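You operate a simulated robot arm through the tools that you are given. There is no shell and no other tool. Be economical: measure what you need, move in short steps, check, and stop when the job is done.

The job below is to be done with a simulated two-armed robot. You get a single attempt, and the scene is never put back.

## Task
Put the new yellow ink tub on the top of the rear table away on the front of the high desk. Put the name strip labelled "returns" from the top of the grey table on the shelf of the white side table and the name strip labelled "quotes" on top of the grey carton there. Shut the creaser cover. Hold the beige easel board on the top of the grey table steady with one hand and open the easel leg with the other. Put the purple round weight from the top of the grey table on the top of the mounting bench and the yellow round weight on the front of the high desk. Open the side table drawer, fetch the red felt pad from the inside of the side table drawer and set it on the top of the printer hood, then shut the drawer. Pull the tools door open. The order is free. Set down upright: new yellow ink tub.

The check looks at the end state, three seconds after you hand in, the way a careful person would. Anything else that was tipped, shoved, dropped, spilled or broken makes it a failure. A push-on lid holds only when it is set on centred and level and pressed home; a screw cap is set on level and turned clockwise until tight.

## Robot
Two 6-joint arms with two-finger parallel grippers on one trunk, on a base that drives. Base frame: it is fixed to the floor where the robot stands at the start and does not move with it; the origin is under the middle of the robot, x ahead of it, y to its left, z up. Lengths are in m, angles in degrees, forces in N, time in s.
The left shoulder is at the start at [0.28, 0.185, 1.055], the right one opposite. With the tool pointing down near the work surface each hand reaches from about 0.56 to 0.94 m from the robot's upright axis, wherever it stands, measured 20 degrees to its own side. Places, roughly: beige easel board [1.75, -0.25, 1]; creaser cover [1.4, 0.5, 1.2]; easel leg [1.9, -0.3, 0.9]; front of the high desk (96x18 cm) [-2.2, 2.18, 1.12]; grey carton (26x20x15 cm) [1.6, -0.5, 1]; name strip [1.75, -0.5, 1]; new yellow ink tub [0.75, 0, 1]; red felt pad (7x5x5 cm) [0, -1, 0.8]; round weight [1.75, -0.75, 1]; shelf of the white side table [-0.1, -0.7, 0.3]; side table drawer [-0.1, -0.9, 0.8]; tools door [1.9, 0.8, 0.5]; top of the mounting bench [4, -2.1, 0.9]; top of the printer hood (15x12 cm) [-0.04, 1.64, 1.28]. Payload 1.57 kg a hand.
The TCP of each hand is the grasp point between the finger pads, 0.03 m short of the fingertips. In the tool frame z runs along the fingers and y along their closing line. The gripper opens to 0.08 m. The fingers are 0.017 m wide and 0.012 m thick; the gripper's body (0.04 by 0.082 m) begins 0.08 m behind the TCP.
Orientation is that of the tool frame in the base frame, as a unit quaternion [x, y, z, w]. With the fingers straight down and closing along the base's y, the tool's x points along the base's -x, its y along +y and its z along -z.

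## Interface
- The arms move only by the tool nudge_tool. It takes "left_series", "right_series" or both (then of equal length, played together; a hand with none holds still); each is a list of rows, each a list of 3 entries, a list of its own where there are three numbers: the shift along the base's x, y, z in units of 40 mm (1.0 is 40 mm), then the turn, a rotation vector about the base's x, y, z in units of 6 degrees (1.0 is 6 degrees), then the gripper command, from -1 (fully open) to 1 (shut), values between in proportion. In form: [[[dx, dy, dz], [wx, wy, wz], claw], ...]. A call has 1 to 20 rows; each row shifts and turns the commanded pose from where the row before left it. A call with a number of a shift or a turn outside -1 to 1 is refused whole. Rows are played at 5 a second. More than 0.05 m and 8.6 degrees between two rows, or a gripper value outside its range, and nothing of the call is played. Where a pose cannot be reached the arm comes as near as it can. A force on the tool above 40 N (or 10 N above the force at the start of the call, whichever is more), or a blocked arm, ends the call early, and 0.2 s more pass. The fingers move at their own pace (about 0.153 m/s each) and stop on an object; they squeeze with about 42 N. The grip force told is the motor's: it shows also when the fingers shut on nothing. Time passes only in rows, and 0.2 s behind the last, so rows that do not move let the fingers close. It gives the time, the measured TCP pose, the force on the tool (base axes), the opening and the grip force at its end, in the units of the frame above (readings bear some noise), with the torque about the TCP (base axes, N m) and any sound that the robot's microphone picked up.
- Cameras (640 x 400 px; columns grow to the right, rows downward): "scene" is now at [0.2153, -0.0539, 1.49]; the picture's right is [-0.70, -0.72, 0.00], its down [-0.56, 0.54, -0.62] and it looks along [0.45, -0.43, -0.78] (base axes); focal length 214 px, centre (320, 200). "left" rides on the left gripper at [0.072, 0.007, -0.122] in its tool frame; the picture's right is [-0.09, 1.00, 0.00], its down [-0.84, -0.08, -0.54] and it looks along [-0.54, -0.05, 0.84] (tool axes); focal length 238 px, centre (320, 200). "right" rides on the right gripper at [0.072, -0.007, -0.122] in its tool frame; the picture's right is [0.09, 1.00, 0.00], its down [-0.84, 0.08, -0.54] and it looks along [-0.54, 0.05, 0.84] (tool axes); focal length 238 px, centre (320, 200). There is no depth. A picture from a camera that has moved, and an enlarged one, comes with that camera's place and axes in the base frame and with its lens.
- snapshot(camera): a new picture of that camera. It takes no simulated time.
- move_column(by): slides the trunk up (or, below 0, down) by that many m; the arms and the scene camera ride with it, the base frame stays. It gives what a move gives, with no picture.
- steer(legs): drives the robot by 1 to 6 legs, each [ahead, turn to the left] in m and degrees, along the robot's own axes; the way and the turn of a leg run together, so that a leg with both is an arc; at most 1.5 m and 180 degrees a leg. The arms and the cameras ride along, it lands a little off, and it stops where it bumps. It gives what a move gives.
- head_to(pan, tilt): turns the head with the scene camera to pan (to the left, within 86 degrees either way) and tilt (down, from -29 to 69), counted from straight ahead of the robot. It gives what a move gives.
- enlarge(camera, box): a new picture of the part [left, top, right, bottom] of that camera's present view, enlarged. It takes no simulated time.
- sign_off(): hands the job in; it is judged then, once.

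Work in short steps. Places have to be worked out from the pictures, the camera data and where the tool is seen: move nearer, look again, correct. Check each grasp and each placing, and mend what went wrong. You have 493 turns and 264 pictures in all, those below and enlarged ones among them. Open the grippers and draw the arms clear of the work before you hand the job in, unless the task says otherwise.

The tools are called by a JSON object that holds its "name" and its "arguments". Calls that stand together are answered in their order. nudge_tool: Moves the arms, as the interface text tells. Its arguments: {"type":"object","properties":{"left_series":{"type":"array","items":{"type":"array"}},"right_series":{"type":"array","items":{"type":"array"}}},"required":[]} The other tools are called the same way: move_column (by) slides the trunk up or down; steer (legs) drives the base; head_to (pan, tilt) turns the head that bears the scene camera; snapshot (camera) takes a picture; enlarge (camera, box) takes an enlarged picture of a part of a camera's view; sign_off () hands the job in.

At the start:

```text
clock: 0.0
left_tool_pos: [0.6095, -0.0151, 1.1923]
left_orientation: [0.0, 1.0, -0.001, -0.001]
left_force: [0.7, 0.5, 0.0]
left_moment: [-0.01, 0.02, 0.02]
left_opening: 0.0799
left_grip_force: 0.1
right_tool_pos: [0.4058, -0.4541, 1.2028]
right_orientation: [0.001, 1.0, 0.0, 0.0]
right_force: [-0.5, -0.5, -0.3]
right_moment: [-0.01, 0.0, -0.03]
right_opening: 0.0797
right_grip_force: 0.1
trunk travel left (down, up): [-0.75, 0.24]
robot x, y, heading: [-0.0001, 0.0002, 0.0]
head pan, tilt: [-44.1, 51.4]
```

scene: 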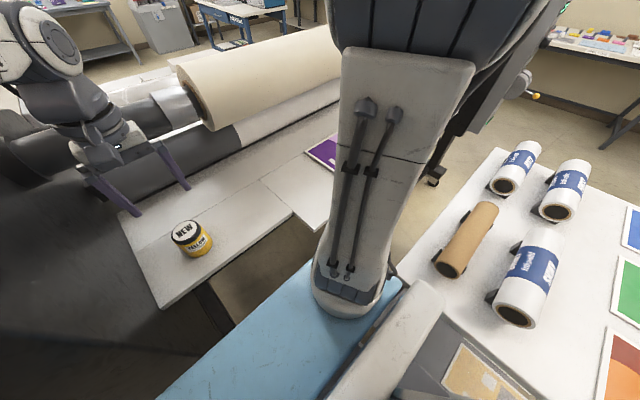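
right: 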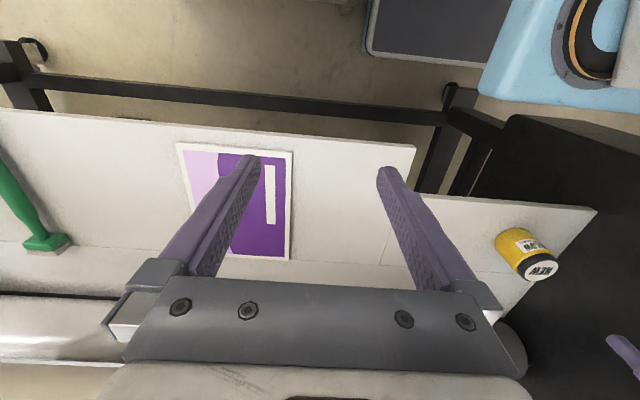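
left: 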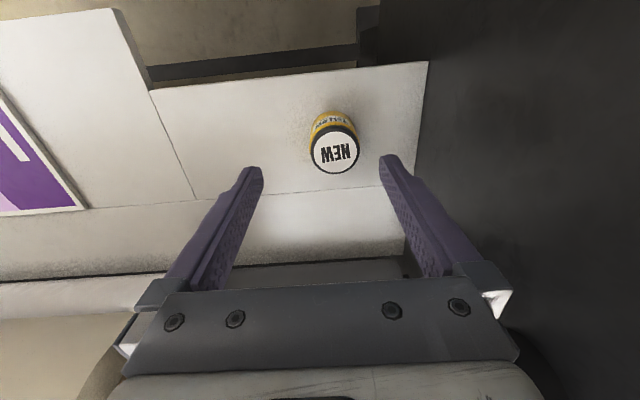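

I start by surveying the surroundings with the head: straight ahead first.

{"name": "head_to", "arguments": {"pan": 0, "tilt": 25}}

{"name": "snapshot", "arguments": {"camera": "scene"}}

{"name": "head_to", "arguments": {"pan": 80, "tilt": 25}}

{"name": "snapshot", "arguments": {"camera": "scene"}}

{"name": "head_to", "arguments": {"pan": -80, "tilt": 30}}

{"name": "snapshot", "arguments": {"camera": "scene"}}

```text
clock: 1.1
left_tool_pos: [0.609, -0.0152, 1.1929]
left_orientation: [0.0, 1.0, -0.001, 0.0]
left_force: [0.4, -0.3, 0.3]
left_moment: [-0.01, 0.01, 0.01]
left_opening: 0.0798
left_grip_force: 0.0
right_tool_pos: [0.4059, -0.4532, 1.2021]
right_orientation: [0.0, 1.0, 0.0, 0.0]
right_force: [0.7, -1.5, 0.2]
right_moment: [-0.03, 0.01, 0.02]
right_opening: 0.0798
right_grip_force: 0.1
trunk travel left (down, up): [-0.75, 0.24]
robot x, y, heading: [0.0025, -0.0028, 0.1]
head pan, tilt: [0.0, 25.0]
```

```text
260 pictures are left
camera scene: at [0.253, -0.0013, 1.5293], right [0.0, -1.0, 0.0], down [-0.42, 0.0, -0.91], along [0.91, 0.0, -0.42], focal length 214 px, centre (320, 200)
```

scene: 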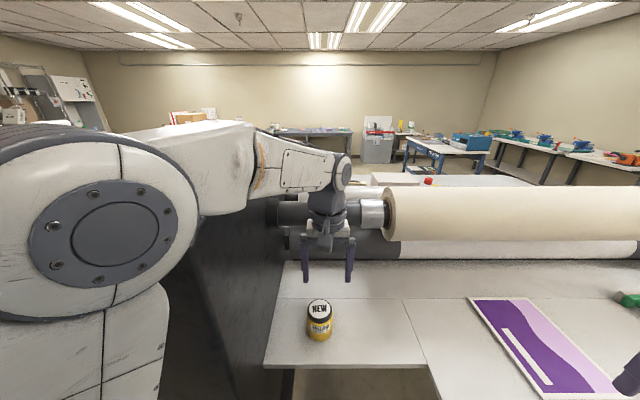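

```text
clock: 2.6
left_tool_pos: [0.6089, -0.0157, 1.1932]
left_orientation: [0.0, 1.0, 0.0, 0.0]
left_force: [-0.4, 0.4, 0.5]
left_moment: [0.0, 0.04, 0.01]
left_opening: 0.0798
left_grip_force: 0.1
right_tool_pos: [0.4069, -0.4534, 1.2022]
right_orientation: [0.0, 1.0, -0.001, 0.0]
right_force: [0.7, 0.3, 0.3]
right_moment: [0.02, -0.01, 0.01]
right_opening: 0.0797
right_grip_force: 0.0
trunk travel left (down, up): [-0.75, 0.24]
robot x, y, heading: [0.0006, -0.0012, 0.1]
head pan, tilt: [80.0, 25.0]
```

```text
259 pictures are left
camera scene: at [0.177, 0.0895, 1.5293], right [0.98, -0.17, 0.0], down [-0.07, -0.42, -0.91], along [0.16, 0.89, -0.42], focal length 214 px, centre (320, 200)
```

scene: 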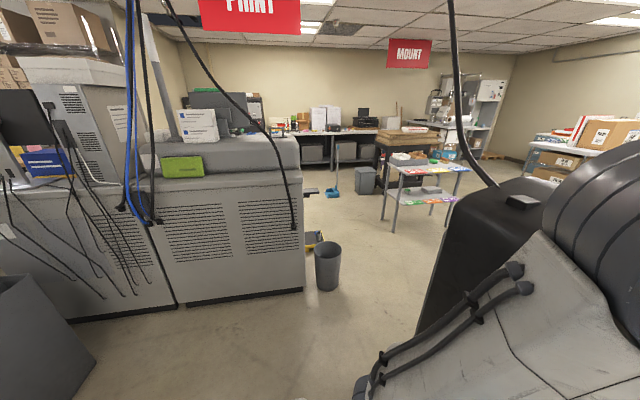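

```text
clock: 5.1
left_tool_pos: [0.6083, -0.0151, 1.193]
left_orientation: [0.0, 1.0, 0.0, 0.001]
left_force: [-0.4, -0.2, -0.4]
left_moment: [-0.05, 0.01, -0.02]
left_opening: 0.0797
left_grip_force: 0.1
right_tool_pos: [0.406, -0.4543, 1.202]
right_orientation: [0.0, 1.0, 0.0, 0.0]
right_force: [0.7, -0.3, 0.5]
right_moment: [0.02, 0.0, 0.0]
right_opening: 0.0802
right_grip_force: 0.1
trunk travel left (down, up): [-0.75, 0.24]
robot x, y, heading: [0.0017, 0.0004, -0.0]
head pan, tilt: [-80.0, 30.0]
```

```text
258 pictures are left
camera scene: at [0.1766, -0.0903, 1.5213], right [-0.98, -0.17, 0.0], down [-0.09, 0.49, -0.87], along [0.15, -0.85, -0.5], focal length 214 px, centre (320, 200)
```

scene: 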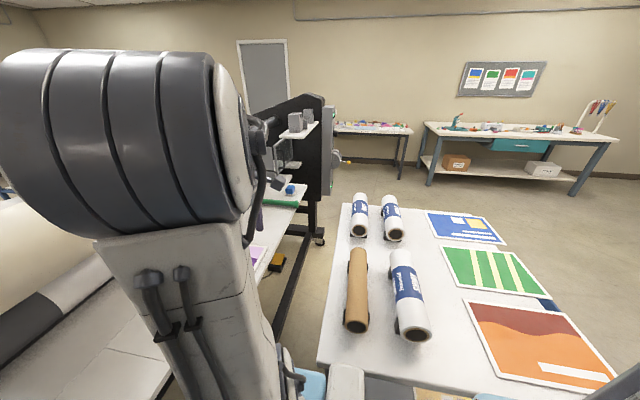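

The side table lies to the robot's right (near edge y≈-0.4). I look steeper down there and also at the rest of the room.

{"name": "head_to", "arguments": {"pan": -86, "tilt": 66}}

{"name": "snapshot", "arguments": {"camera": "scene"}}

{"name": "head_to", "arguments": {"pan": 45, "tilt": 30}}

{"name": "snapshot", "arguments": {"camera": "scene"}}

```text
clock: 6.1
left_tool_pos: [0.6085, -0.0155, 1.193]
left_orientation: [-0.001, 1.0, 0.001, 0.0]
left_force: [0.1, 0.0, 0.1]
left_moment: [-0.01, -0.02, 0.01]
left_opening: 0.0802
left_grip_force: 0.0
right_tool_pos: [0.4063, -0.4524, 1.2026]
right_orientation: [-0.001, 1.0, 0.0, 0.0]
right_force: [0.0, 0.0, -0.6]
right_moment: [0.02, 0.01, -0.01]
right_opening: 0.0802
right_grip_force: 0.0
trunk travel left (down, up): [-0.75, 0.24]
robot x, y, heading: [0.0001, -0.001, -0.1]
head pan, tilt: [-85.9, 66.0]
```

```text
257 pictures are left
camera scene: at [0.1651, -0.0606, 1.4727], right [-1.0, -0.07, 0.0], down [-0.06, 0.91, -0.41], along [0.03, -0.41, -0.91], focal length 214 px, centre (320, 200)
```

scene: 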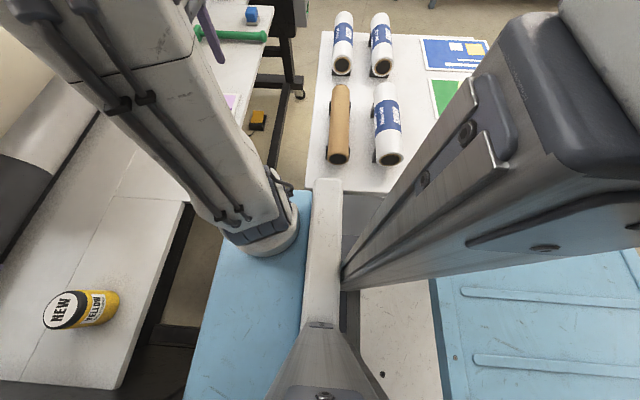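

```text
clock: 8.2
left_tool_pos: [0.609, -0.0144, 1.1935]
left_orientation: [0.0, 1.0, 0.0, 0.001]
left_force: [0.2, -0.2, -0.4]
left_moment: [-0.01, -0.01, 0.01]
left_opening: 0.08
left_grip_force: 0.0
right_tool_pos: [0.4063, -0.453, 1.2031]
right_orientation: [0.0, 1.0, -0.001, 0.0]
right_force: [-0.1, -0.9, -0.3]
right_moment: [-0.04, -0.01, -0.01]
right_opening: 0.0801
right_grip_force: 0.0
trunk travel left (down, up): [-0.75, 0.24]
robot x, y, heading: [-0.0032, -0.0007, -0.1]
head pan, tilt: [45.0, 30.0]
```

```text
256 pictures are left
camera scene: at [0.2249, 0.0626, 1.5213], right [0.71, -0.71, 0.0], down [-0.35, -0.35, -0.87], along [0.61, 0.61, -0.5], focal length 214 px, centre (320, 200)
```

scene: 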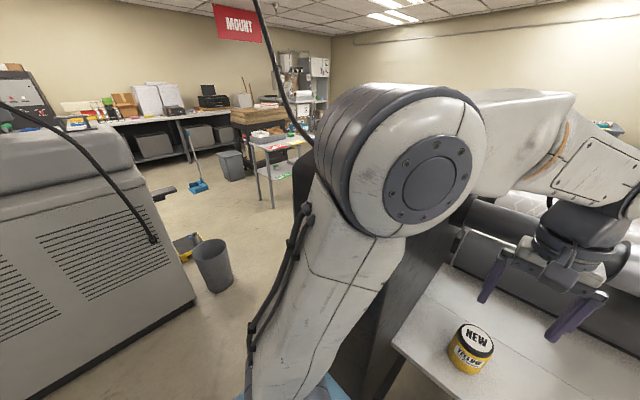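

I see a narrow aisle: the side table to the right, printer in front-left. I turn right in steps so I can look at the side table and at what lies behind.

{"name": "steer", "arguments": {"legs": [[0, -45]]}}

{"name": "head_to", "arguments": {"pan": -45, "tilt": 45}}

{"name": "snapshot", "arguments": {"camera": "scene"}}

{"name": "head_to", "arguments": {"pan": -86, "tilt": 30}}

{"name": "snapshot", "arguments": {"camera": "scene"}}

```text
clock: 10.1
left_tool_pos: [0.5282, -0.2734, 1.194]
left_orientation: [0.229, 0.974, 0.0, -0.001]
left_force: [1.3, 1.9, 0.2]
left_moment: [-0.1, 0.04, -0.01]
left_opening: 0.0801
left_grip_force: 0.1
right_tool_pos: [0.1463, -0.5722, 1.204]
right_orientation: [0.228, 0.974, -0.001, 0.0]
right_force: [-0.4, 0.9, 0.2]
right_moment: [-0.15, 0.05, 0.01]
right_opening: 0.08
right_grip_force: 0.0
trunk travel left (down, up): [-0.75, 0.24]
robot x, y, heading: [-0.0084, 0.0232, -20.4]
head pan, tilt: [45.0, 30.0]
stopped in leg 1: the robot was blocked; the commanded pose is now the measured one
```

```text
clock: 11.7
left_tool_pos: [0.5273, -0.2729, 1.1929]
left_orientation: [0.229, 0.974, 0.0, 0.0]
left_force: [0.0, -0.1, -0.5]
left_moment: [0.0, 0.02, 0.0]
left_opening: 0.0801
left_grip_force: 0.0
right_tool_pos: [0.1493, -0.5741, 1.2031]
right_orientation: [0.228, 0.974, -0.001, 0.0]
right_force: [0.8, -0.4, 0.1]
right_moment: [-0.01, -0.02, 0.0]
right_opening: 0.0802
right_grip_force: 0.0
trunk travel left (down, up): [-0.75, 0.24]
robot x, y, heading: [-0.0038, 0.0269, -20.3]
head pan, tilt: [-45.0, 45.0]
```

```text
255 pictures are left
camera scene: at [0.1797, -0.1047, 1.4987], right [-0.91, -0.42, 0.0], down [-0.3, 0.64, -0.71], along [0.3, -0.64, -0.71], focal length 214 px, centre (320, 200)
```

scene: 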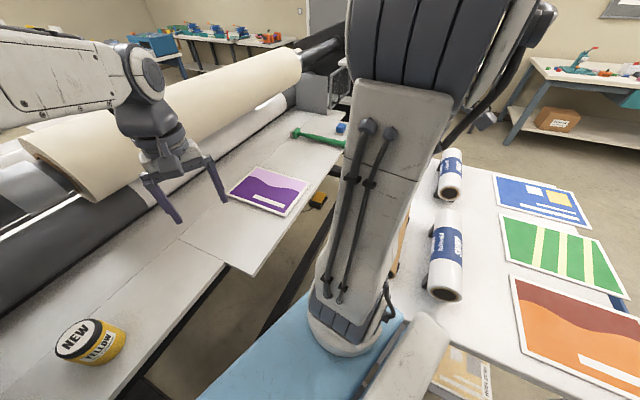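

```text
clock: 12.8
left_tool_pos: [0.5277, -0.2728, 1.1932]
left_orientation: [0.229, 0.973, 0.0, 0.0]
left_force: [-0.9, 0.2, 0.7]
left_moment: [-0.03, 0.0, -0.01]
left_opening: 0.0801
left_grip_force: 0.0
right_tool_pos: [0.1484, -0.5737, 1.203]
right_orientation: [0.228, 0.974, -0.001, -0.001]
right_force: [-0.2, -0.2, -0.1]
right_moment: [-0.01, 0.01, 0.02]
right_opening: 0.0799
right_grip_force: 0.1
trunk travel left (down, up): [-0.75, 0.24]
robot x, y, heading: [-0.0058, 0.0246, -20.3]
head pan, tilt: [-85.9, 30.0]
```

```text
254 pictures are left
camera scene: at [0.1205, -0.1179, 1.5213], right [-0.96, 0.28, 0.0], down [0.14, 0.48, -0.87], along [-0.24, -0.83, -0.5], focal length 214 px, centre (320, 200)
```

scene: 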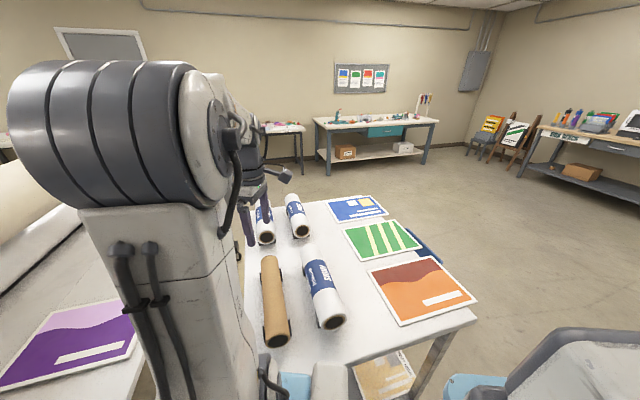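

The base corner bumped the side table; the drawer's blue front shows on the table's west (−x) side, so I'll later approach from there. First I turn back and take the ink tub with the left hand.

{"name": "steer", "arguments": {"legs": [[0, 20.3]]}}

{"name": "snapshot", "arguments": {"camera": "left"}}

{"name": "head_to", "arguments": {"pan": 0, "tilt": 50}}

{"name": "snapshot", "arguments": {"camera": "scene"}}

```text
clock: 14.3
left_tool_pos: [0.5974, -0.0662, 1.1949]
left_orientation: [0.052, 0.999, 0.0, 0.0]
left_force: [-0.3, 0.0, 0.7]
left_moment: [0.01, 0.0, 0.02]
left_opening: 0.0798
left_grip_force: 0.0
right_tool_pos: [0.3484, -0.4811, 1.2022]
right_orientation: [0.05, 0.999, 0.0, 0.0]
right_force: [-0.8, -0.8, -0.2]
right_moment: [0.03, 0.0, 0.01]
right_opening: 0.08
right_grip_force: 0.1
trunk travel left (down, up): [-0.75, 0.24]
robot x, y, heading: [-0.007, 0.0261, 0.5]
head pan, tilt: [-85.9, 30.0]
```

```text
253 pictures are left
camera left: at [0.526, -0.0537, 1.3154], right [0.19, 0.98, 0.0], down [0.82, -0.16, 0.54], along [0.53, -0.11, -0.84], focal length 238 px, centre (320, 200)
```

left: 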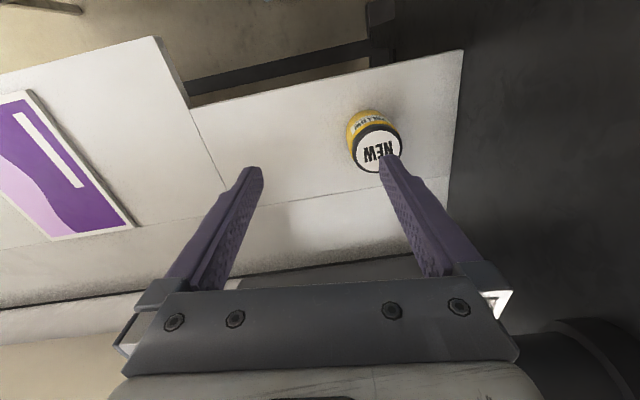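

```text
clock: 15.9
left_tool_pos: [0.5977, -0.0666, 1.1929]
left_orientation: [0.051, 0.999, 0.001, 0.001]
left_force: [0.1, -0.3, -0.2]
left_moment: [-0.03, 0.0, 0.01]
left_opening: 0.08
left_grip_force: 0.1
right_tool_pos: [0.3485, -0.4811, 1.2025]
right_orientation: [0.051, 0.999, -0.001, 0.0]
right_force: [0.8, -0.1, 0.9]
right_moment: [0.01, 0.0, -0.01]
right_opening: 0.08
right_grip_force: 0.1
trunk travel left (down, up): [-0.75, 0.24]
robot x, y, heading: [-0.005, 0.0276, 0.7]
head pan, tilt: [0.0, 50.0]
```

```text
252 pictures are left
camera scene: at [0.2323, 0.0264, 1.4918], right [0.01, -1.0, 0.0], down [-0.77, -0.01, -0.64], along [0.64, 0.01, -0.77], focal length 214 px, centre (320, 200)
```

scene: 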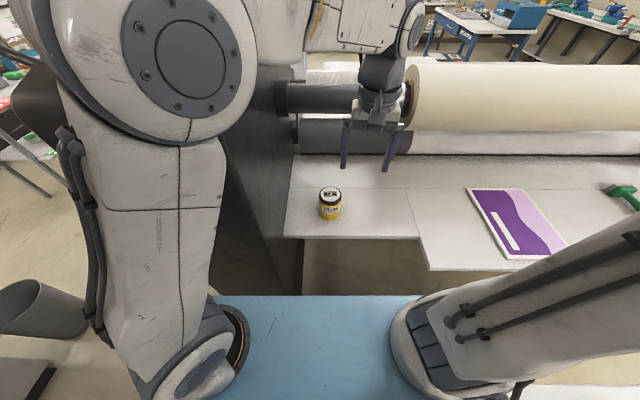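

Triangulating, the lid centre is about (0.652, 0.002, ~1.03). I move the left hand above it and look again.

{"name": "nudge_tool", "arguments": {"left_series": [[[0.45, 0.575, 0], [0, 0, 0], -1], [[0.45, 0.575, 0], [0, 0, 0], -1], [[0.45, 0.575, 0], [0, 0, 0], -1], [[0, 0, -0.9], [0, 0, 0], -1], [[0, 0, -0.9], [0, 0, 0], -1]]}}

{"name": "snapshot", "arguments": {"camera": "left"}}

{"name": "enlarge", "arguments": {"camera": "scene", "box": [260, 100, 460, 240]}}

```text
clock: 17.1
left_tool_pos: [0.6523, 0.0019, 1.1206]
left_orientation: [0.052, 0.999, 0.0, 0.001]
left_force: [-0.3, 0.1, 0.1]
left_moment: [0.0, 0.05, 0.04]
left_opening: 0.0802
left_grip_force: 0.1
right_tool_pos: [0.3492, -0.4803, 1.2031]
right_orientation: [0.05, 0.999, 0.0, 0.0]
right_force: [0.8, -0.3, 0.1]
right_moment: [0.01, 0.0, 0.03]
right_opening: 0.08
right_grip_force: 0.0
trunk travel left (down, up): [-0.75, 0.24]
robot x, y, heading: [-0.0088, 0.0274, 0.4]
head pan, tilt: [0.0, 50.0]
```

```text
251 pictures are left
camera left: at [0.5806, 0.0167, 1.2421], right [0.19, 0.98, 0.0], down [0.82, -0.16, 0.54], along [0.53, -0.11, -0.84], focal length 238 px, centre (320, 200)
```

left: 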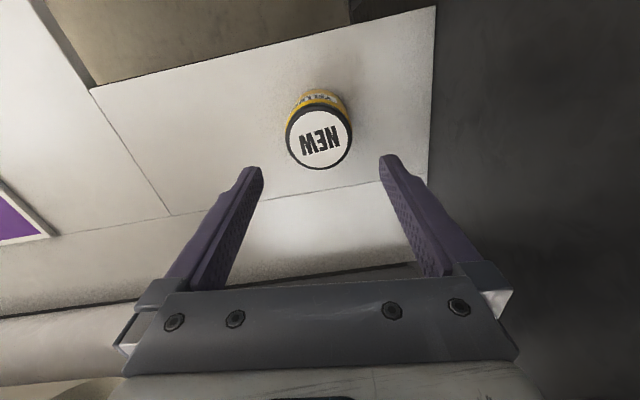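

```text
2.86 times, centred on (360, 170) of scene
camera zoom: at [0.2322, 0.0265, 1.4918], right [0.01, -1.0, 0.0], down [-0.77, -0.01, -0.64], along [0.64, 0.01, -0.77], focal length 613 px, centre (206, 286)
```

zoom: 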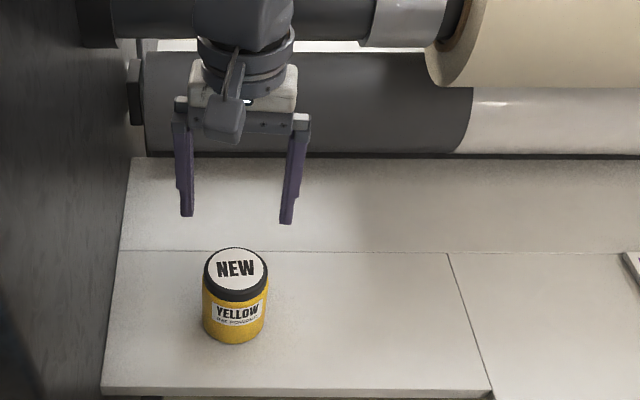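

Lid top at ≈(0.651, 0.001, 1.018), table ≈0.93. The hand is centred, so I go straight down to z≈0.976 and close.

{"name": "nudge_tool", "arguments": {"left_series": [[[0, 0, -0.9], [0, 0, 0], -1], [[0, 0, -0.9], [0, 0, 0], -1], [[0, 0, -0.9], [0, 0, 0], -1], [[0, 0, -0.9], [0, 0, 0], -1], [[0, 0, 0], [0, 0, 0], 1], [[0, 0, 0], [0, 0, 0], 1], [[0, 0, 0], [0, 0, 0], 1]]}}

{"name": "enlarge", "arguments": {"camera": "scene", "box": [260, 100, 460, 240]}}

```text
clock: 18.4
left_tool_pos: [0.6726, -0.0167, 1.0079]
left_orientation: [0.063, 0.997, -0.014, 0.043]
left_force: [-2.2, 3.7, 37.3]
left_moment: [4.93, -1.06, 0.85]
left_opening: 0.07
left_grip_force: 41.2
right_tool_pos: [0.3527, -0.4883, 1.1938]
right_orientation: [0.051, 0.999, 0.0, -0.003]
right_force: [0.1, -0.9, 0.8]
right_moment: [0.06, -0.05, -0.01]
right_opening: 0.0799
right_grip_force: 0.0
trunk travel left (down, up): [-0.75, 0.24]
robot x, y, heading: [-0.0079, 0.0247, 0.5]
head pan, tilt: [0.0, 50.0]
stopped in row 6 (left hand): the force on the tool passed its limit at 127 N (the readings are from after the stop); the commanded pose is now the measured one
```

```text
2.86 times, centred on (360, 170) of scene
camera zoom: at [0.1964, 0.0173, 1.4998], right [0.01, -1.0, -0.01], down [-0.75, 0.0, -0.66], along [0.66, 0.01, -0.75], focal length 613 px, centre (206, 286)
```

zoom: 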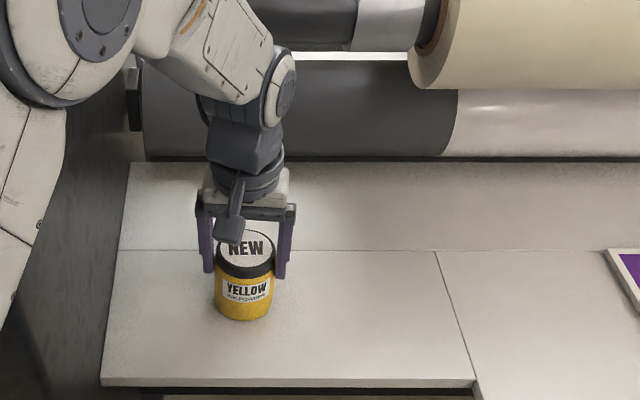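

The push met a hard force: probably a finger landed on the lid rim (tub ≈7 cm wide), then slipped beside it. I look at the left camera before doing anything.

{"name": "snapshot", "arguments": {"camera": "left"}}

{"name": "snapshot", "arguments": {"camera": "scene"}}

```text
248 pictures are left
camera left: at [0.5918, 0.0018, 1.1221], right [0.22, 0.98, -0.01], down [0.77, -0.16, 0.61], along [0.6, -0.14, -0.79], focal length 238 px, centre (320, 200)
```

left: 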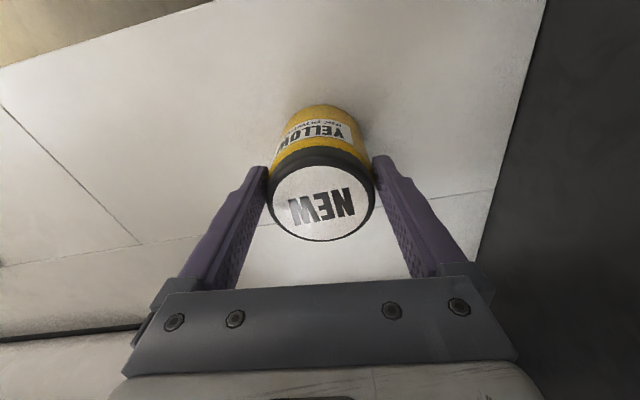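

```text
247 pictures are left
camera scene: at [0.1964, 0.0173, 1.4998], right [0.01, -1.0, -0.01], down [-0.75, 0.0, -0.66], along [0.66, 0.01, -0.75], focal length 214 px, centre (320, 200)
```

scene: 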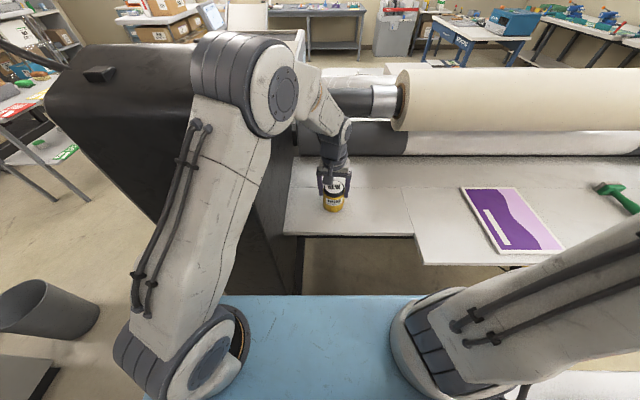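

The arm's elbow likely rests on the printer's black housing; the tub is pinched between fingers near the lid (opening 0.07). I relieve the force by rising 12 mm with the grip held and look.

{"name": "nudge_tool", "arguments": {"left_series": [[[0, 0, 0.3], [0, 0, 0], 1], [[0, 0, 0], [0, 0, 0], 1]]}}

{"name": "snapshot", "arguments": {"camera": "left"}}

{"name": "enlarge", "arguments": {"camera": "scene", "box": [260, 100, 460, 240]}}

```text
clock: 18.6
left_tool_pos: [0.6986, -0.0273, 0.9846]
left_orientation: [0.065, 0.997, -0.013, 0.032]
left_force: [3.0, -6.8, 38.0]
left_moment: [0.16, -0.5, -0.16]
left_opening: 0.0705
left_grip_force: 42.9
right_tool_pos: [0.3843, -0.4968, 1.1741]
right_orientation: [0.049, 0.999, 0.005, -0.017]
right_force: [-0.4, 0.1, -0.6]
right_moment: [-0.02, -0.01, -0.01]
right_opening: 0.0801
right_grip_force: 0.1
trunk travel left (down, up): [-0.75, 0.24]
robot x, y, heading: [-0.0045, 0.0245, 0.4]
head pan, tilt: [0.0, 50.0]
stopped in row 1 (left hand): the force on the tool passed its limit at 112 N (the readings are from after the stop); the commanded pose is now the measured one
```

```text
246 pictures are left
camera left: at [0.62, -0.009, 1.101], right [0.22, 0.97, -0.02], down [0.78, -0.17, 0.6], along [0.58, -0.15, -0.8], focal length 238 px, centre (320, 200)
```

left: 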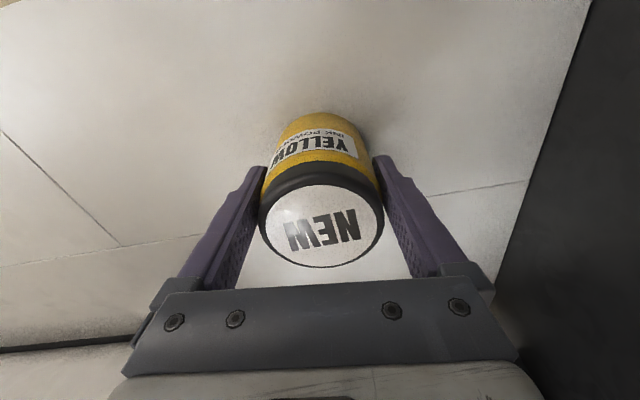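

```text
2.86 times, centred on (360, 170) of scene
camera zoom: at [0.2269, -0.002, 1.491], right [0.01, -1.0, -0.02], down [-0.76, 0.01, -0.64], along [0.64, 0.02, -0.76], focal length 613 px, centre (206, 286)
```

zoom: 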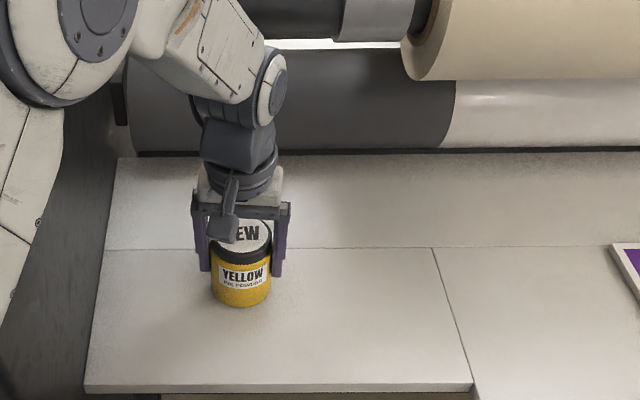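

The robot had rocked and is settling, and the fingers slid lower on the tub. I let it settle with holding rows.

{"name": "nudge_tool", "arguments": {"left_series": [[[0, 0, 0], [0, 0, 0], 1], [[0, 0, 0], [0, 0, 0], 1]]}}

```text
clock: 19.2
left_tool_pos: [0.6878, -0.0171, 0.9853]
left_orientation: [0.064, 0.998, -0.01, 0.023]
left_force: [0.7, -0.2, -2.6]
left_moment: [0.0, -0.01, -0.01]
left_opening: 0.0703
left_grip_force: 42.4
right_tool_pos: [0.3784, -0.4878, 1.1833]
right_orientation: [0.05, 0.999, 0.0, -0.014]
right_force: [-0.5, 0.0, -0.3]
right_moment: [-0.03, 0.01, 0.02]
right_opening: 0.0803
right_grip_force: 0.0
trunk travel left (down, up): [-0.75, 0.24]
robot x, y, heading: [-0.0082, 0.0227, 0.4]
head pan, tilt: [0.0, 50.0]
```

Forces are calm now (−2.6 N, like carrying the tub). I lift a little.

{"name": "nudge_tool", "arguments": {"left_series": [[[0, 0, 0.5], [0, 0, 0], 1], [[0, 0, 0.5], [0, 0, 0], 1], [[0, 0, 0.5], [0, 0, 0], 1]]}}

{"name": "snapshot", "arguments": {"camera": "scene"}}

{"name": "snapshot", "arguments": {"camera": "left"}}

```text
clock: 20.1
left_tool_pos: [0.6907, -0.0166, 1.0484]
left_orientation: [0.065, 0.998, -0.012, 0.025]
left_force: [-0.1, -0.3, -2.8]
left_moment: [0.01, 0.0, -0.02]
left_opening: 0.07
left_grip_force: 41.9
right_tool_pos: [0.3797, -0.487, 1.1862]
right_orientation: [0.05, 0.999, 0.0, -0.014]
right_force: [0.0, -0.5, -0.5]
right_moment: [0.02, 0.0, 0.01]
right_opening: 0.0798
right_grip_force: 0.0
trunk travel left (down, up): [-0.75, 0.24]
robot x, y, heading: [-0.0079, 0.0224, 0.5]
head pan, tilt: [0.0, 50.0]
```

```text
244 pictures are left
camera scene: at [0.2322, -0.0049, 1.4945], right [0.01, -1.0, -0.02], down [-0.77, 0.01, -0.64], along [0.64, 0.02, -0.77], focal length 214 px, centre (320, 200)
```

scene: 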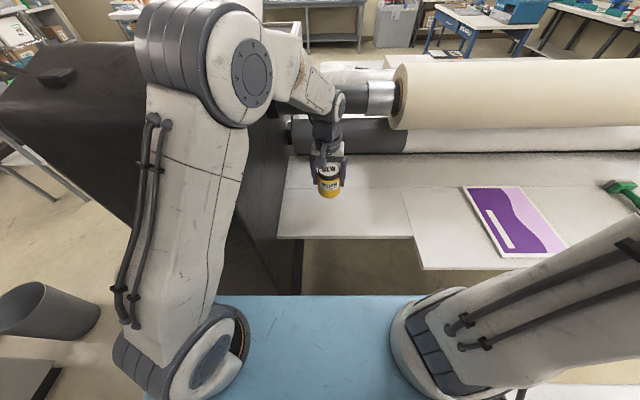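

```text
243 pictures are left
camera left: at [0.6144, 0.0021, 1.1656], right [0.22, 0.98, -0.02], down [0.79, -0.17, 0.59], along [0.57, -0.14, -0.81], focal length 238 px, centre (320, 200)
```

left: 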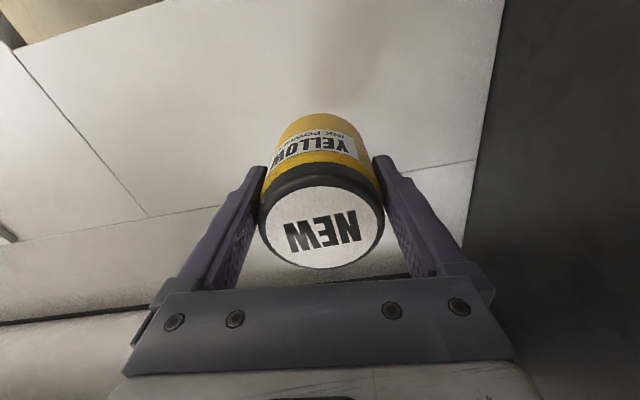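

The tub is held clear of the table. I raise it further and then back the robot away a little.

{"name": "nudge_tool", "arguments": {"left_series": [[[0, 0, 1], [0, 0, 0], 1], [[0, 0, 1], [0, 0, 0], 1], [[0, 0, 1], [0, 0, 0], 1], [[0, 0, 1], [0, 0, 0], 1]]}}

{"name": "steer", "arguments": {"legs": [[-0.3, 0]]}}

{"name": "snapshot", "arguments": {"camera": "scene"}}

```text
clock: 21.1
left_tool_pos: [0.6925, -0.0104, 1.2074]
left_orientation: [0.063, 0.998, -0.015, 0.025]
left_force: [0.0, 0.4, -3.7]
left_moment: [-0.02, 0.08, 0.0]
left_opening: 0.0704
left_grip_force: 41.8
right_tool_pos: [0.3793, -0.4814, 1.1862]
right_orientation: [0.051, 0.999, -0.003, -0.014]
right_force: [0.1, 0.9, 0.3]
right_moment: [-0.02, 0.01, -0.01]
right_opening: 0.0803
right_grip_force: 0.0
trunk travel left (down, up): [-0.75, 0.24]
robot x, y, heading: [-0.0056, 0.0237, 0.5]
head pan, tilt: [0.0, 50.0]
```

```text
clock: 23.1
left_tool_pos: [0.3871, -0.0123, 1.2066]
left_orientation: [0.062, 0.998, -0.016, 0.026]
left_force: [-0.2, -0.5, -3.1]
left_moment: [-0.01, 0.03, 0.02]
left_opening: 0.07
left_grip_force: 42.0
right_tool_pos: [0.0727, -0.4864, 1.1861]
right_orientation: [0.05, 0.999, -0.002, -0.013]
right_force: [0.9, -1.0, 0.2]
right_moment: [0.0, 0.01, -0.03]
right_opening: 0.0798
right_grip_force: 0.0
trunk travel left (down, up): [-0.75, 0.24]
robot x, y, heading: [-0.3126, 0.0238, 0.6]
head pan, tilt: [0.0, 50.0]
```

```text
242 pictures are left
camera scene: at [-0.0753, 0.0251, 1.4918], right [0.01, -1.0, 0.0], down [-0.77, -0.01, -0.64], along [0.64, 0.01, -0.77], focal length 214 px, centre (320, 200)
```

scene: 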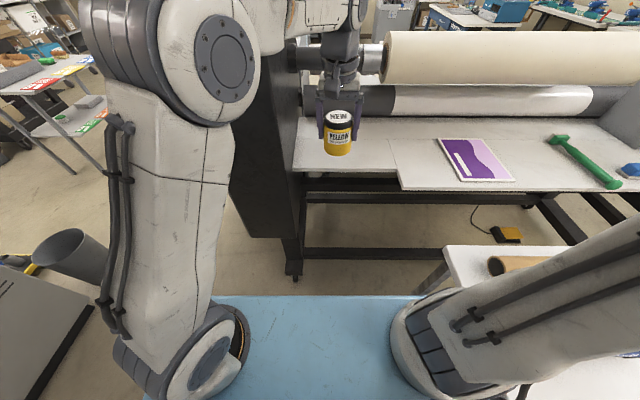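

Level again with the tub in hand. I back up further and turn left to look toward the high desk.

{"name": "steer", "arguments": {"legs": [[-0.8, 0], [0, 90]]}}

{"name": "head_to", "arguments": {"pan": 0, "tilt": 25}}

{"name": "snapshot", "arguments": {"camera": "scene"}}

{"name": "head_to", "arguments": {"pan": 60, "tilt": 25}}

{"name": "snapshot", "arguments": {"camera": "scene"}}

```text
clock: 31.2
left_tool_pos: [-1.0595, 0.7157, 1.2066]
left_orientation: [-0.655, 0.755, 0.006, 0.029]
left_force: [0.0, 0.2, -2.3]
left_moment: [-0.08, 0.02, -0.02]
left_opening: 0.0704
left_grip_force: 42.5
right_tool_pos: [-0.5928, 0.3949, 1.187]
right_orientation: [-0.664, 0.747, -0.011, -0.007]
right_force: [0.4, 1.0, -0.4]
right_moment: [-0.02, 0.0, 0.0]
right_opening: 0.0799
right_grip_force: 0.0
trunk travel left (down, up): [-0.75, 0.24]
robot x, y, heading: [-1.1106, 0.0141, 89.9]
head pan, tilt: [0.0, 50.0]
```

```text
clock: 32.1
left_tool_pos: [-1.0591, 0.7157, 1.2079]
left_orientation: [-0.655, 0.755, 0.007, 0.029]
left_force: [0.0, 0.6, -2.3]
left_moment: [-0.03, 0.02, 0.02]
left_opening: 0.0702
left_grip_force: 41.9
right_tool_pos: [-0.5925, 0.3944, 1.1868]
right_orientation: [-0.665, 0.747, -0.011, -0.008]
right_force: [-0.6, -0.3, 0.6]
right_moment: [-0.03, -0.02, 0.02]
right_opening: 0.0802
right_grip_force: 0.1
trunk travel left (down, up): [-0.75, 0.24]
robot x, y, heading: [-1.1087, 0.0163, 89.7]
head pan, tilt: [0.0, 25.0]
```

```text
241 pictures are left
camera scene: at [-1.1048, 0.268, 1.5292], right [1.0, -0.01, 0.0], down [0.0, -0.42, -0.91], along [0.0, 0.91, -0.42], focal length 214 px, centre (320, 200)
```

scene: 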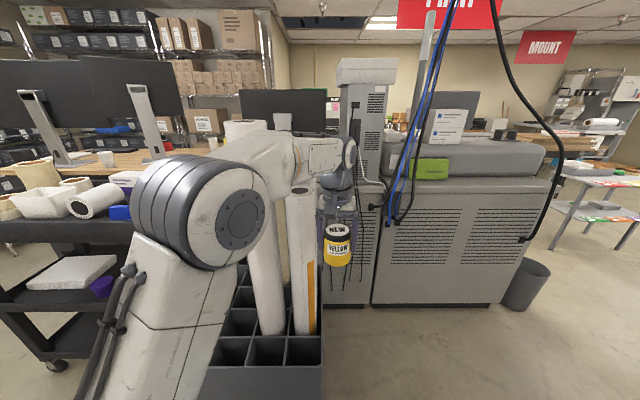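

```text
clock: 33.4
left_tool_pos: [-1.06, 0.7157, 1.2079]
left_orientation: [-0.655, 0.755, 0.007, 0.029]
left_force: [-0.9, 0.4, -3.0]
left_moment: [-0.03, 0.02, 0.0]
left_opening: 0.0705
left_grip_force: 42.0
right_tool_pos: [-0.5925, 0.3962, 1.1868]
right_orientation: [-0.665, 0.747, -0.012, -0.008]
right_force: [0.2, 0.0, 0.4]
right_moment: [-0.02, 0.02, 0.0]
right_opening: 0.0802
right_grip_force: 0.0
trunk travel left (down, up): [-0.75, 0.24]
robot x, y, heading: [-1.1089, 0.0162, 89.7]
head pan, tilt: [60.0, 25.0]
```

```text
240 pictures are left
camera scene: at [-1.1848, 0.2224, 1.5293], right [0.51, 0.86, 0.0], down [0.36, -0.21, -0.91], along [-0.78, 0.46, -0.42], focal length 214 px, centre (320, 200)
```

scene: 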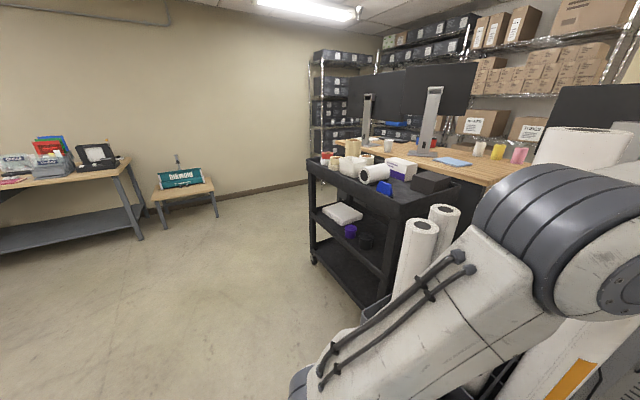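

The desk with the monitors seems to be the high desk, seen from behind; I need to know which side is its front. I raise the trunk for a better overview.

{"name": "move_column", "arguments": {"by": 0.23}}

{"name": "head_to", "arguments": {"pan": 30, "tilt": 20}}

{"name": "snapshot", "arguments": {"camera": "scene"}}

{"name": "enlarge", "arguments": {"camera": "scene", "box": [120, 60, 440, 260]}}

```text
clock: 35.8
left_tool_pos: [-1.0592, 0.7159, 1.4367]
left_orientation: [-0.656, 0.755, 0.007, 0.029]
left_force: [-1.0, 0.3, -2.7]
left_moment: [-0.01, 0.01, -0.01]
left_opening: 0.07
left_grip_force: 41.8
right_tool_pos: [-0.593, 0.3952, 1.4154]
right_orientation: [-0.665, 0.747, -0.011, -0.007]
right_force: [0.4, -0.2, 0.4]
right_moment: [0.01, 0.0, 0.01]
right_opening: 0.0801
right_grip_force: 0.1
trunk travel left (down, up): [-0.98, 0.01]
robot x, y, heading: [-1.1052, 0.0142, 89.9]
head pan, tilt: [60.0, 25.0]
```

```text
clock: 36.7
left_tool_pos: [-1.0584, 0.7162, 1.4382]
left_orientation: [-0.655, 0.755, 0.007, 0.028]
left_force: [-0.3, -0.9, -2.1]
left_moment: [-0.03, 0.05, -0.01]
left_opening: 0.0704
left_grip_force: 42.4
right_tool_pos: [-0.5926, 0.3952, 1.4175]
right_orientation: [-0.664, 0.747, -0.012, -0.008]
right_force: [-0.2, 0.3, -0.4]
right_moment: [0.04, 0.01, -0.02]
right_opening: 0.0802
right_grip_force: 0.1
trunk travel left (down, up): [-0.98, 0.01]
robot x, y, heading: [-1.1094, 0.0181, 89.7]
head pan, tilt: [30.0, 20.0]
```

```text
239 pictures are left
camera scene: at [-1.1514, 0.2567, 1.7674], right [0.87, 0.5, 0.0], down [0.17, -0.3, -0.94], along [-0.47, 0.82, -0.34], focal length 214 px, centre (320, 200)
```

scene: 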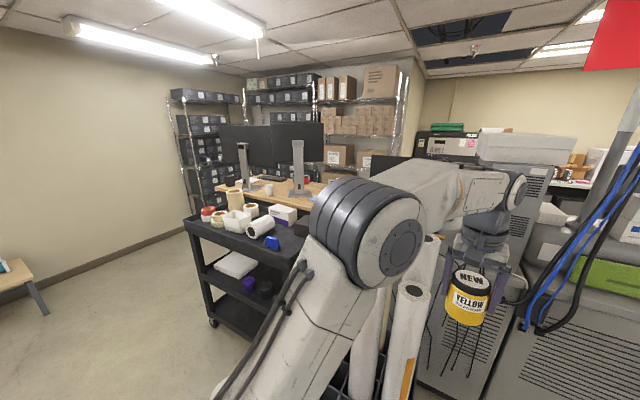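

```text
2.00 times, centred on (280, 160) of scene
camera zoom: at [-1.1514, 0.2567, 1.7674], right [0.87, 0.5, 0.0], down [0.17, -0.3, -0.94], along [-0.47, 0.82, -0.34], focal length 429 px, centre (400, 280)
```

zoom: 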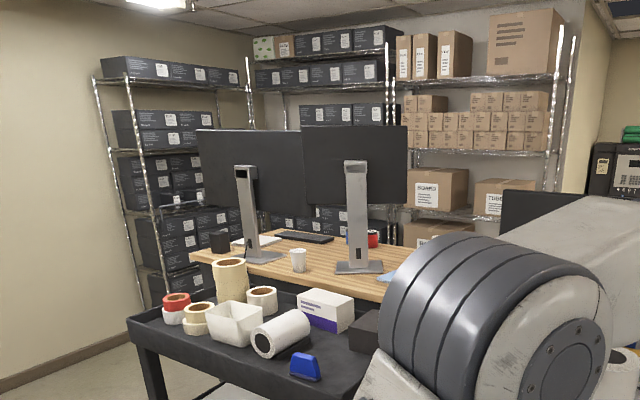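

Keyboard on the far (north) side shows the desk's front faces north, so I must go round via the east aisle (between hood machine and printer). I drive diagonally toward the aisle and look.

{"name": "steer", "arguments": {"legs": [[0, -50], [1.0, 0], [0, -20]]}}

{"name": "head_to", "arguments": {"pan": -10, "tilt": 35}}

{"name": "snapshot", "arguments": {"camera": "scene"}}

{"name": "head_to", "arguments": {"pan": 60, "tilt": 35}}

{"name": "snapshot", "arguments": {"camera": "scene"}}

```text
clock: 45.3
left_tool_pos: [0.3388, 0.8404, 1.4357]
left_orientation: [-0.102, 0.994, -0.012, 0.027]
left_force: [0.4, -0.1, -2.2]
left_moment: [-0.03, 0.03, 0.01]
left_opening: 0.0702
left_grip_force: 41.8
right_tool_pos: [0.1941, 0.292, 1.4163]
right_orientation: [-0.112, 0.994, -0.005, -0.012]
right_force: [0.3, -0.5, 0.5]
right_moment: [0.01, 0.02, 0.01]
right_opening: 0.0802
right_grip_force: 0.0
trunk travel left (down, up): [-0.98, 0.01]
robot x, y, heading: [-0.3331, 0.651, 19.4]
head pan, tilt: [30.0, 20.0]
```

```text
clock: 46.3
left_tool_pos: [0.3391, 0.8411, 1.4367]
left_orientation: [-0.101, 0.994, -0.011, 0.028]
left_force: [0.6, 0.1, -3.3]
left_moment: [-0.02, 0.06, 0.01]
left_opening: 0.0704
left_grip_force: 42.3
right_tool_pos: [0.1936, 0.2923, 1.4171]
right_orientation: [-0.112, 0.994, -0.005, -0.013]
right_force: [0.2, -0.5, -0.4]
right_moment: [-0.01, -0.01, 0.02]
right_opening: 0.08
right_grip_force: 0.1
trunk travel left (down, up): [-0.98, 0.01]
robot x, y, heading: [-0.3368, 0.6497, 19.5]
head pan, tilt: [-10.0, 35.0]
```

```text
237 pictures are left
camera scene: at [-0.0969, 0.7159, 1.7435], right [0.16, -0.99, 0.0], down [-0.57, -0.09, -0.82], along [0.81, 0.13, -0.57], focal length 214 px, centre (320, 200)
```

scene: 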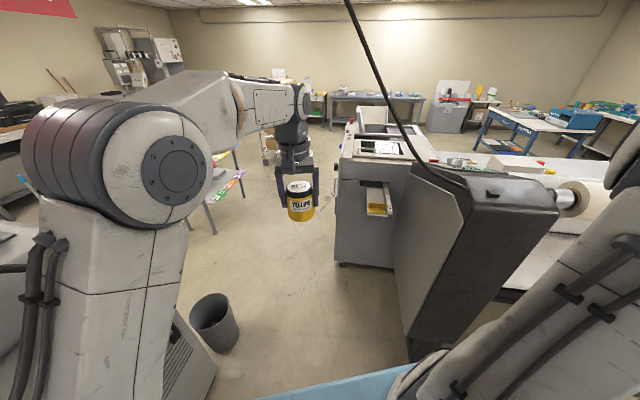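

```text
clock: 47.8
left_tool_pos: [0.3386, 0.8396, 1.4369]
left_orientation: [-0.101, 0.994, -0.011, 0.027]
left_force: [0.9, -0.1, -2.9]
left_moment: [-0.02, 0.02, 0.0]
left_opening: 0.0703
left_grip_force: 41.6
right_tool_pos: [0.1932, 0.2926, 1.417]
right_orientation: [-0.112, 0.994, -0.005, -0.013]
right_force: [0.1, 0.3, -0.7]
right_moment: [-0.02, 0.04, 0.01]
right_opening: 0.0796
right_grip_force: 0.2
trunk travel left (down, up): [-0.98, 0.01]
robot x, y, heading: [-0.3352, 0.6521, 19.2]
head pan, tilt: [60.0, 35.0]
```

```text
236 pictures are left
camera scene: at [-0.1673, 0.7881, 1.7435], right [0.98, -0.19, 0.0], down [-0.11, -0.56, -0.82], along [0.15, 0.8, -0.57], focal length 214 px, centre (320, 200)
```

scene: 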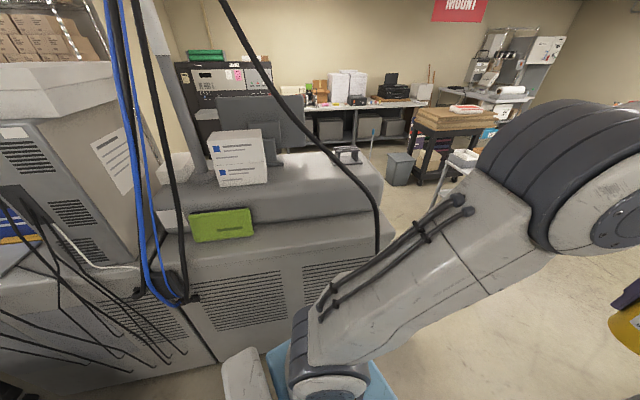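

Clear path east: bin at ≈(0.43,1.55), creaser corner ≈(1.29,0.73). I drive to ≈(0.95,1.1), turn north and look northwest.

{"name": "steer", "arguments": {"legs": [[1.35, 0], [0, 75]]}}

{"name": "head_to", "arguments": {"pan": 30, "tilt": 30}}

{"name": "snapshot", "arguments": {"camera": "scene"}}

{"name": "head_to", "arguments": {"pan": -30, "tilt": 35}}

{"name": "snapshot", "arguments": {"camera": "scene"}}

```text
clock: 50.3
left_tool_pos: [0.6045, 0.9293, 1.4352]
left_orientation: [-0.099, 0.995, -0.01, 0.025]
left_force: [0.3, -0.4, -2.6]
left_moment: [0.0, 0.02, 0.01]
left_opening: 0.0702
left_grip_force: 42.5
right_tool_pos: [0.4458, 0.3772, 1.4182]
right_orientation: [-0.103, 0.994, -0.007, -0.028]
right_force: [-0.1, -0.3, -0.2]
right_moment: [0.02, -0.02, 0.01]
right_opening: 0.08
right_grip_force: 0.1
trunk travel left (down, up): [-0.98, 0.01]
robot x, y, heading: [-0.0666, 0.7474, 19.1]
head pan, tilt: [60.0, 35.0]
stopped in leg 1: the force on the tool passed its limit at 72 N (the readings are from after the stop); the commanded pose is now the measured one
```

```text
clock: 51.2
left_tool_pos: [0.6044, 0.93, 1.4354]
left_orientation: [-0.099, 0.995, -0.01, 0.027]
left_force: [-0.4, 0.4, -3.0]
left_moment: [-0.01, 0.04, -0.01]
left_opening: 0.0699
left_grip_force: 42.4
right_tool_pos: [0.4466, 0.3784, 1.4169]
right_orientation: [-0.103, 0.994, -0.008, -0.028]
right_force: [0.1, 0.3, 0.3]
right_moment: [-0.02, 0.01, 0.01]
right_opening: 0.08
right_grip_force: 0.1
trunk travel left (down, up): [-0.98, 0.01]
robot x, y, heading: [-0.0721, 0.7451, 18.9]
head pan, tilt: [30.0, 30.0]
```

```text
235 pictures are left
camera scene: at [0.1409, 0.8608, 1.7513], right [0.75, -0.66, 0.0], down [-0.33, -0.38, -0.87], along [0.57, 0.65, -0.5], focal length 214 px, centre (320, 200)
```

scene: 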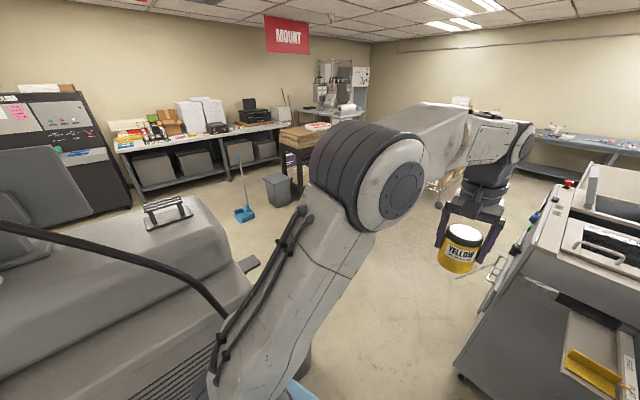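

```text
clock: 52.5
left_tool_pos: [0.6052, 0.9296, 1.4343]
left_orientation: [-0.099, 0.995, -0.01, 0.026]
left_force: [-0.2, 0.3, -2.5]
left_moment: [-0.03, 0.05, 0.0]
left_opening: 0.0704
left_grip_force: 42.1
right_tool_pos: [0.4463, 0.3776, 1.4181]
right_orientation: [-0.103, 0.994, -0.007, -0.028]
right_force: [-0.6, -0.2, -0.3]
right_moment: [0.0, -0.01, -0.02]
right_opening: 0.0801
right_grip_force: 0.0
trunk travel left (down, up): [-0.98, 0.01]
robot x, y, heading: [-0.0724, 0.7392, 19.1]
head pan, tilt: [-30.0, 35.0]
```

```text
234 pictures are left
camera scene: at [0.168, 0.7758, 1.7435], right [-0.19, -0.98, 0.0], down [-0.56, 0.11, -0.82], along [0.8, -0.16, -0.57], focal length 214 px, centre (320, 200)
```

scene: 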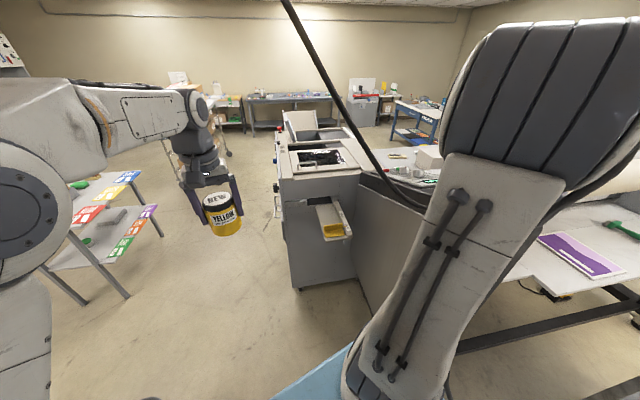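

The right hand/forearm bumped a hanging cable near (0.5, 0.48, 1.43) at the printer. I back off, lower the trunk, tuck the right hand inward.

{"name": "steer", "arguments": {"legs": [[-0.3, 0]]}}

{"name": "move_column", "arguments": {"by": -0.2}}

{"name": "nudge_tool", "arguments": {"right_series": [[[0.12, 0.92, 0], [0, 0, 0], -1], [[0.12, 0.92, 0], [0, 0, 0], -1], [[0.12, 0.92, 0], [0, 0, 0], -1], [[0.12, 0.92, 0], [0, 0, 0], -1], [[0.12, 0.92, 0], [0, 0, 0], -1], [[0.12, 0.92, 0], [0, 0, 0], -1]]}}

{"name": "head_to", "arguments": {"pan": -10, "tilt": 15}}

{"name": "snapshot", "arguments": {"camera": "scene"}}

```text
clock: 54.5
left_tool_pos: [0.3204, 0.8341, 1.4355]
left_orientation: [-0.1, 0.995, -0.01, 0.027]
left_force: [-0.4, -0.6, -2.2]
left_moment: [0.01, 0.02, 0.04]
left_opening: 0.0701
left_grip_force: 42.4
right_tool_pos: [0.1635, 0.2816, 1.4179]
right_orientation: [-0.104, 0.994, -0.007, -0.028]
right_force: [-0.2, 0.6, 0.4]
right_moment: [-0.01, 0.0, 0.0]
right_opening: 0.08
right_grip_force: 0.1
trunk travel left (down, up): [-0.98, 0.01]
robot x, y, heading: [-0.3564, 0.6438, 19.2]
head pan, tilt: [-30.0, 35.0]
```

```text
clock: 56.7
left_tool_pos: [0.3218, 0.8332, 1.2354]
left_orientation: [-0.1, 0.995, -0.011, 0.026]
left_force: [0.4, -0.6, -3.5]
left_moment: [-0.01, 0.01, 0.0]
left_opening: 0.0702
left_grip_force: 42.1
right_tool_pos: [0.1636, 0.2806, 1.218]
right_orientation: [-0.103, 0.994, -0.007, -0.028]
right_force: [-0.4, 0.1, 0.1]
right_moment: [-0.02, -0.05, 0.0]
right_opening: 0.0801
right_grip_force: 0.0
trunk travel left (down, up): [-0.78, 0.21]
robot x, y, heading: [-0.3532, 0.6438, 18.6]
head pan, tilt: [-30.0, 35.0]
```

```text
clock: 58.1
left_tool_pos: [0.3208, 0.8331, 1.2359]
left_orientation: [-0.099, 0.995, -0.011, 0.025]
left_force: [0.2, 0.2, -3.3]
left_moment: [-0.02, 0.02, 0.01]
left_opening: 0.0699
left_grip_force: 42.0
right_tool_pos: [0.193, 0.5021, 1.2195]
right_orientation: [-0.103, 0.994, -0.007, -0.027]
right_force: [0.1, 0.5, -0.1]
right_moment: [0.01, 0.01, -0.01]
right_opening: 0.0801
right_grip_force: 0.0
trunk travel left (down, up): [-0.78, 0.21]
robot x, y, heading: [-0.3528, 0.6446, 19.0]
head pan, tilt: [-30.0, 35.0]
```

```text
clock: 59.0
left_tool_pos: [0.3212, 0.8335, 1.2346]
left_orientation: [-0.1, 0.995, -0.011, 0.025]
left_force: [-0.5, -0.2, -2.6]
left_moment: [0.01, 0.0, 0.01]
left_opening: 0.0701
left_grip_force: 41.6
right_tool_pos: [0.1936, 0.5013, 1.2184]
right_orientation: [-0.103, 0.994, -0.008, -0.028]
right_force: [0.3, 0.4, -0.6]
right_moment: [0.01, -0.04, 0.02]
right_opening: 0.0802
right_grip_force: 0.1
trunk travel left (down, up): [-0.78, 0.21]
robot x, y, heading: [-0.3508, 0.6433, 19.1]
head pan, tilt: [-10.0, 15.0]
```

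```text
233 pictures are left
camera scene: at [-0.1099, 0.71, 1.5754], right [0.16, -0.99, 0.0], down [-0.26, -0.04, -0.97], along [0.95, 0.15, -0.26], focal length 214 px, centre (320, 200)
```

scene: 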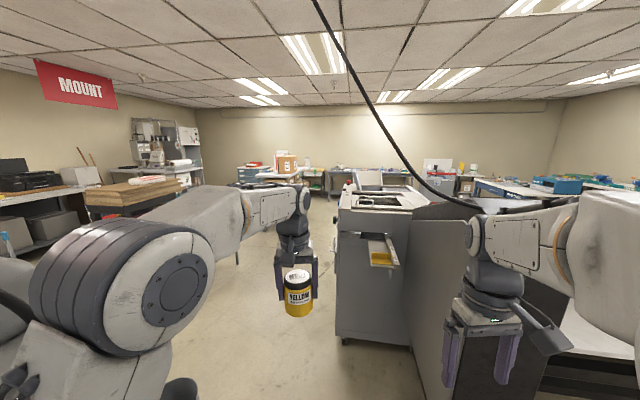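

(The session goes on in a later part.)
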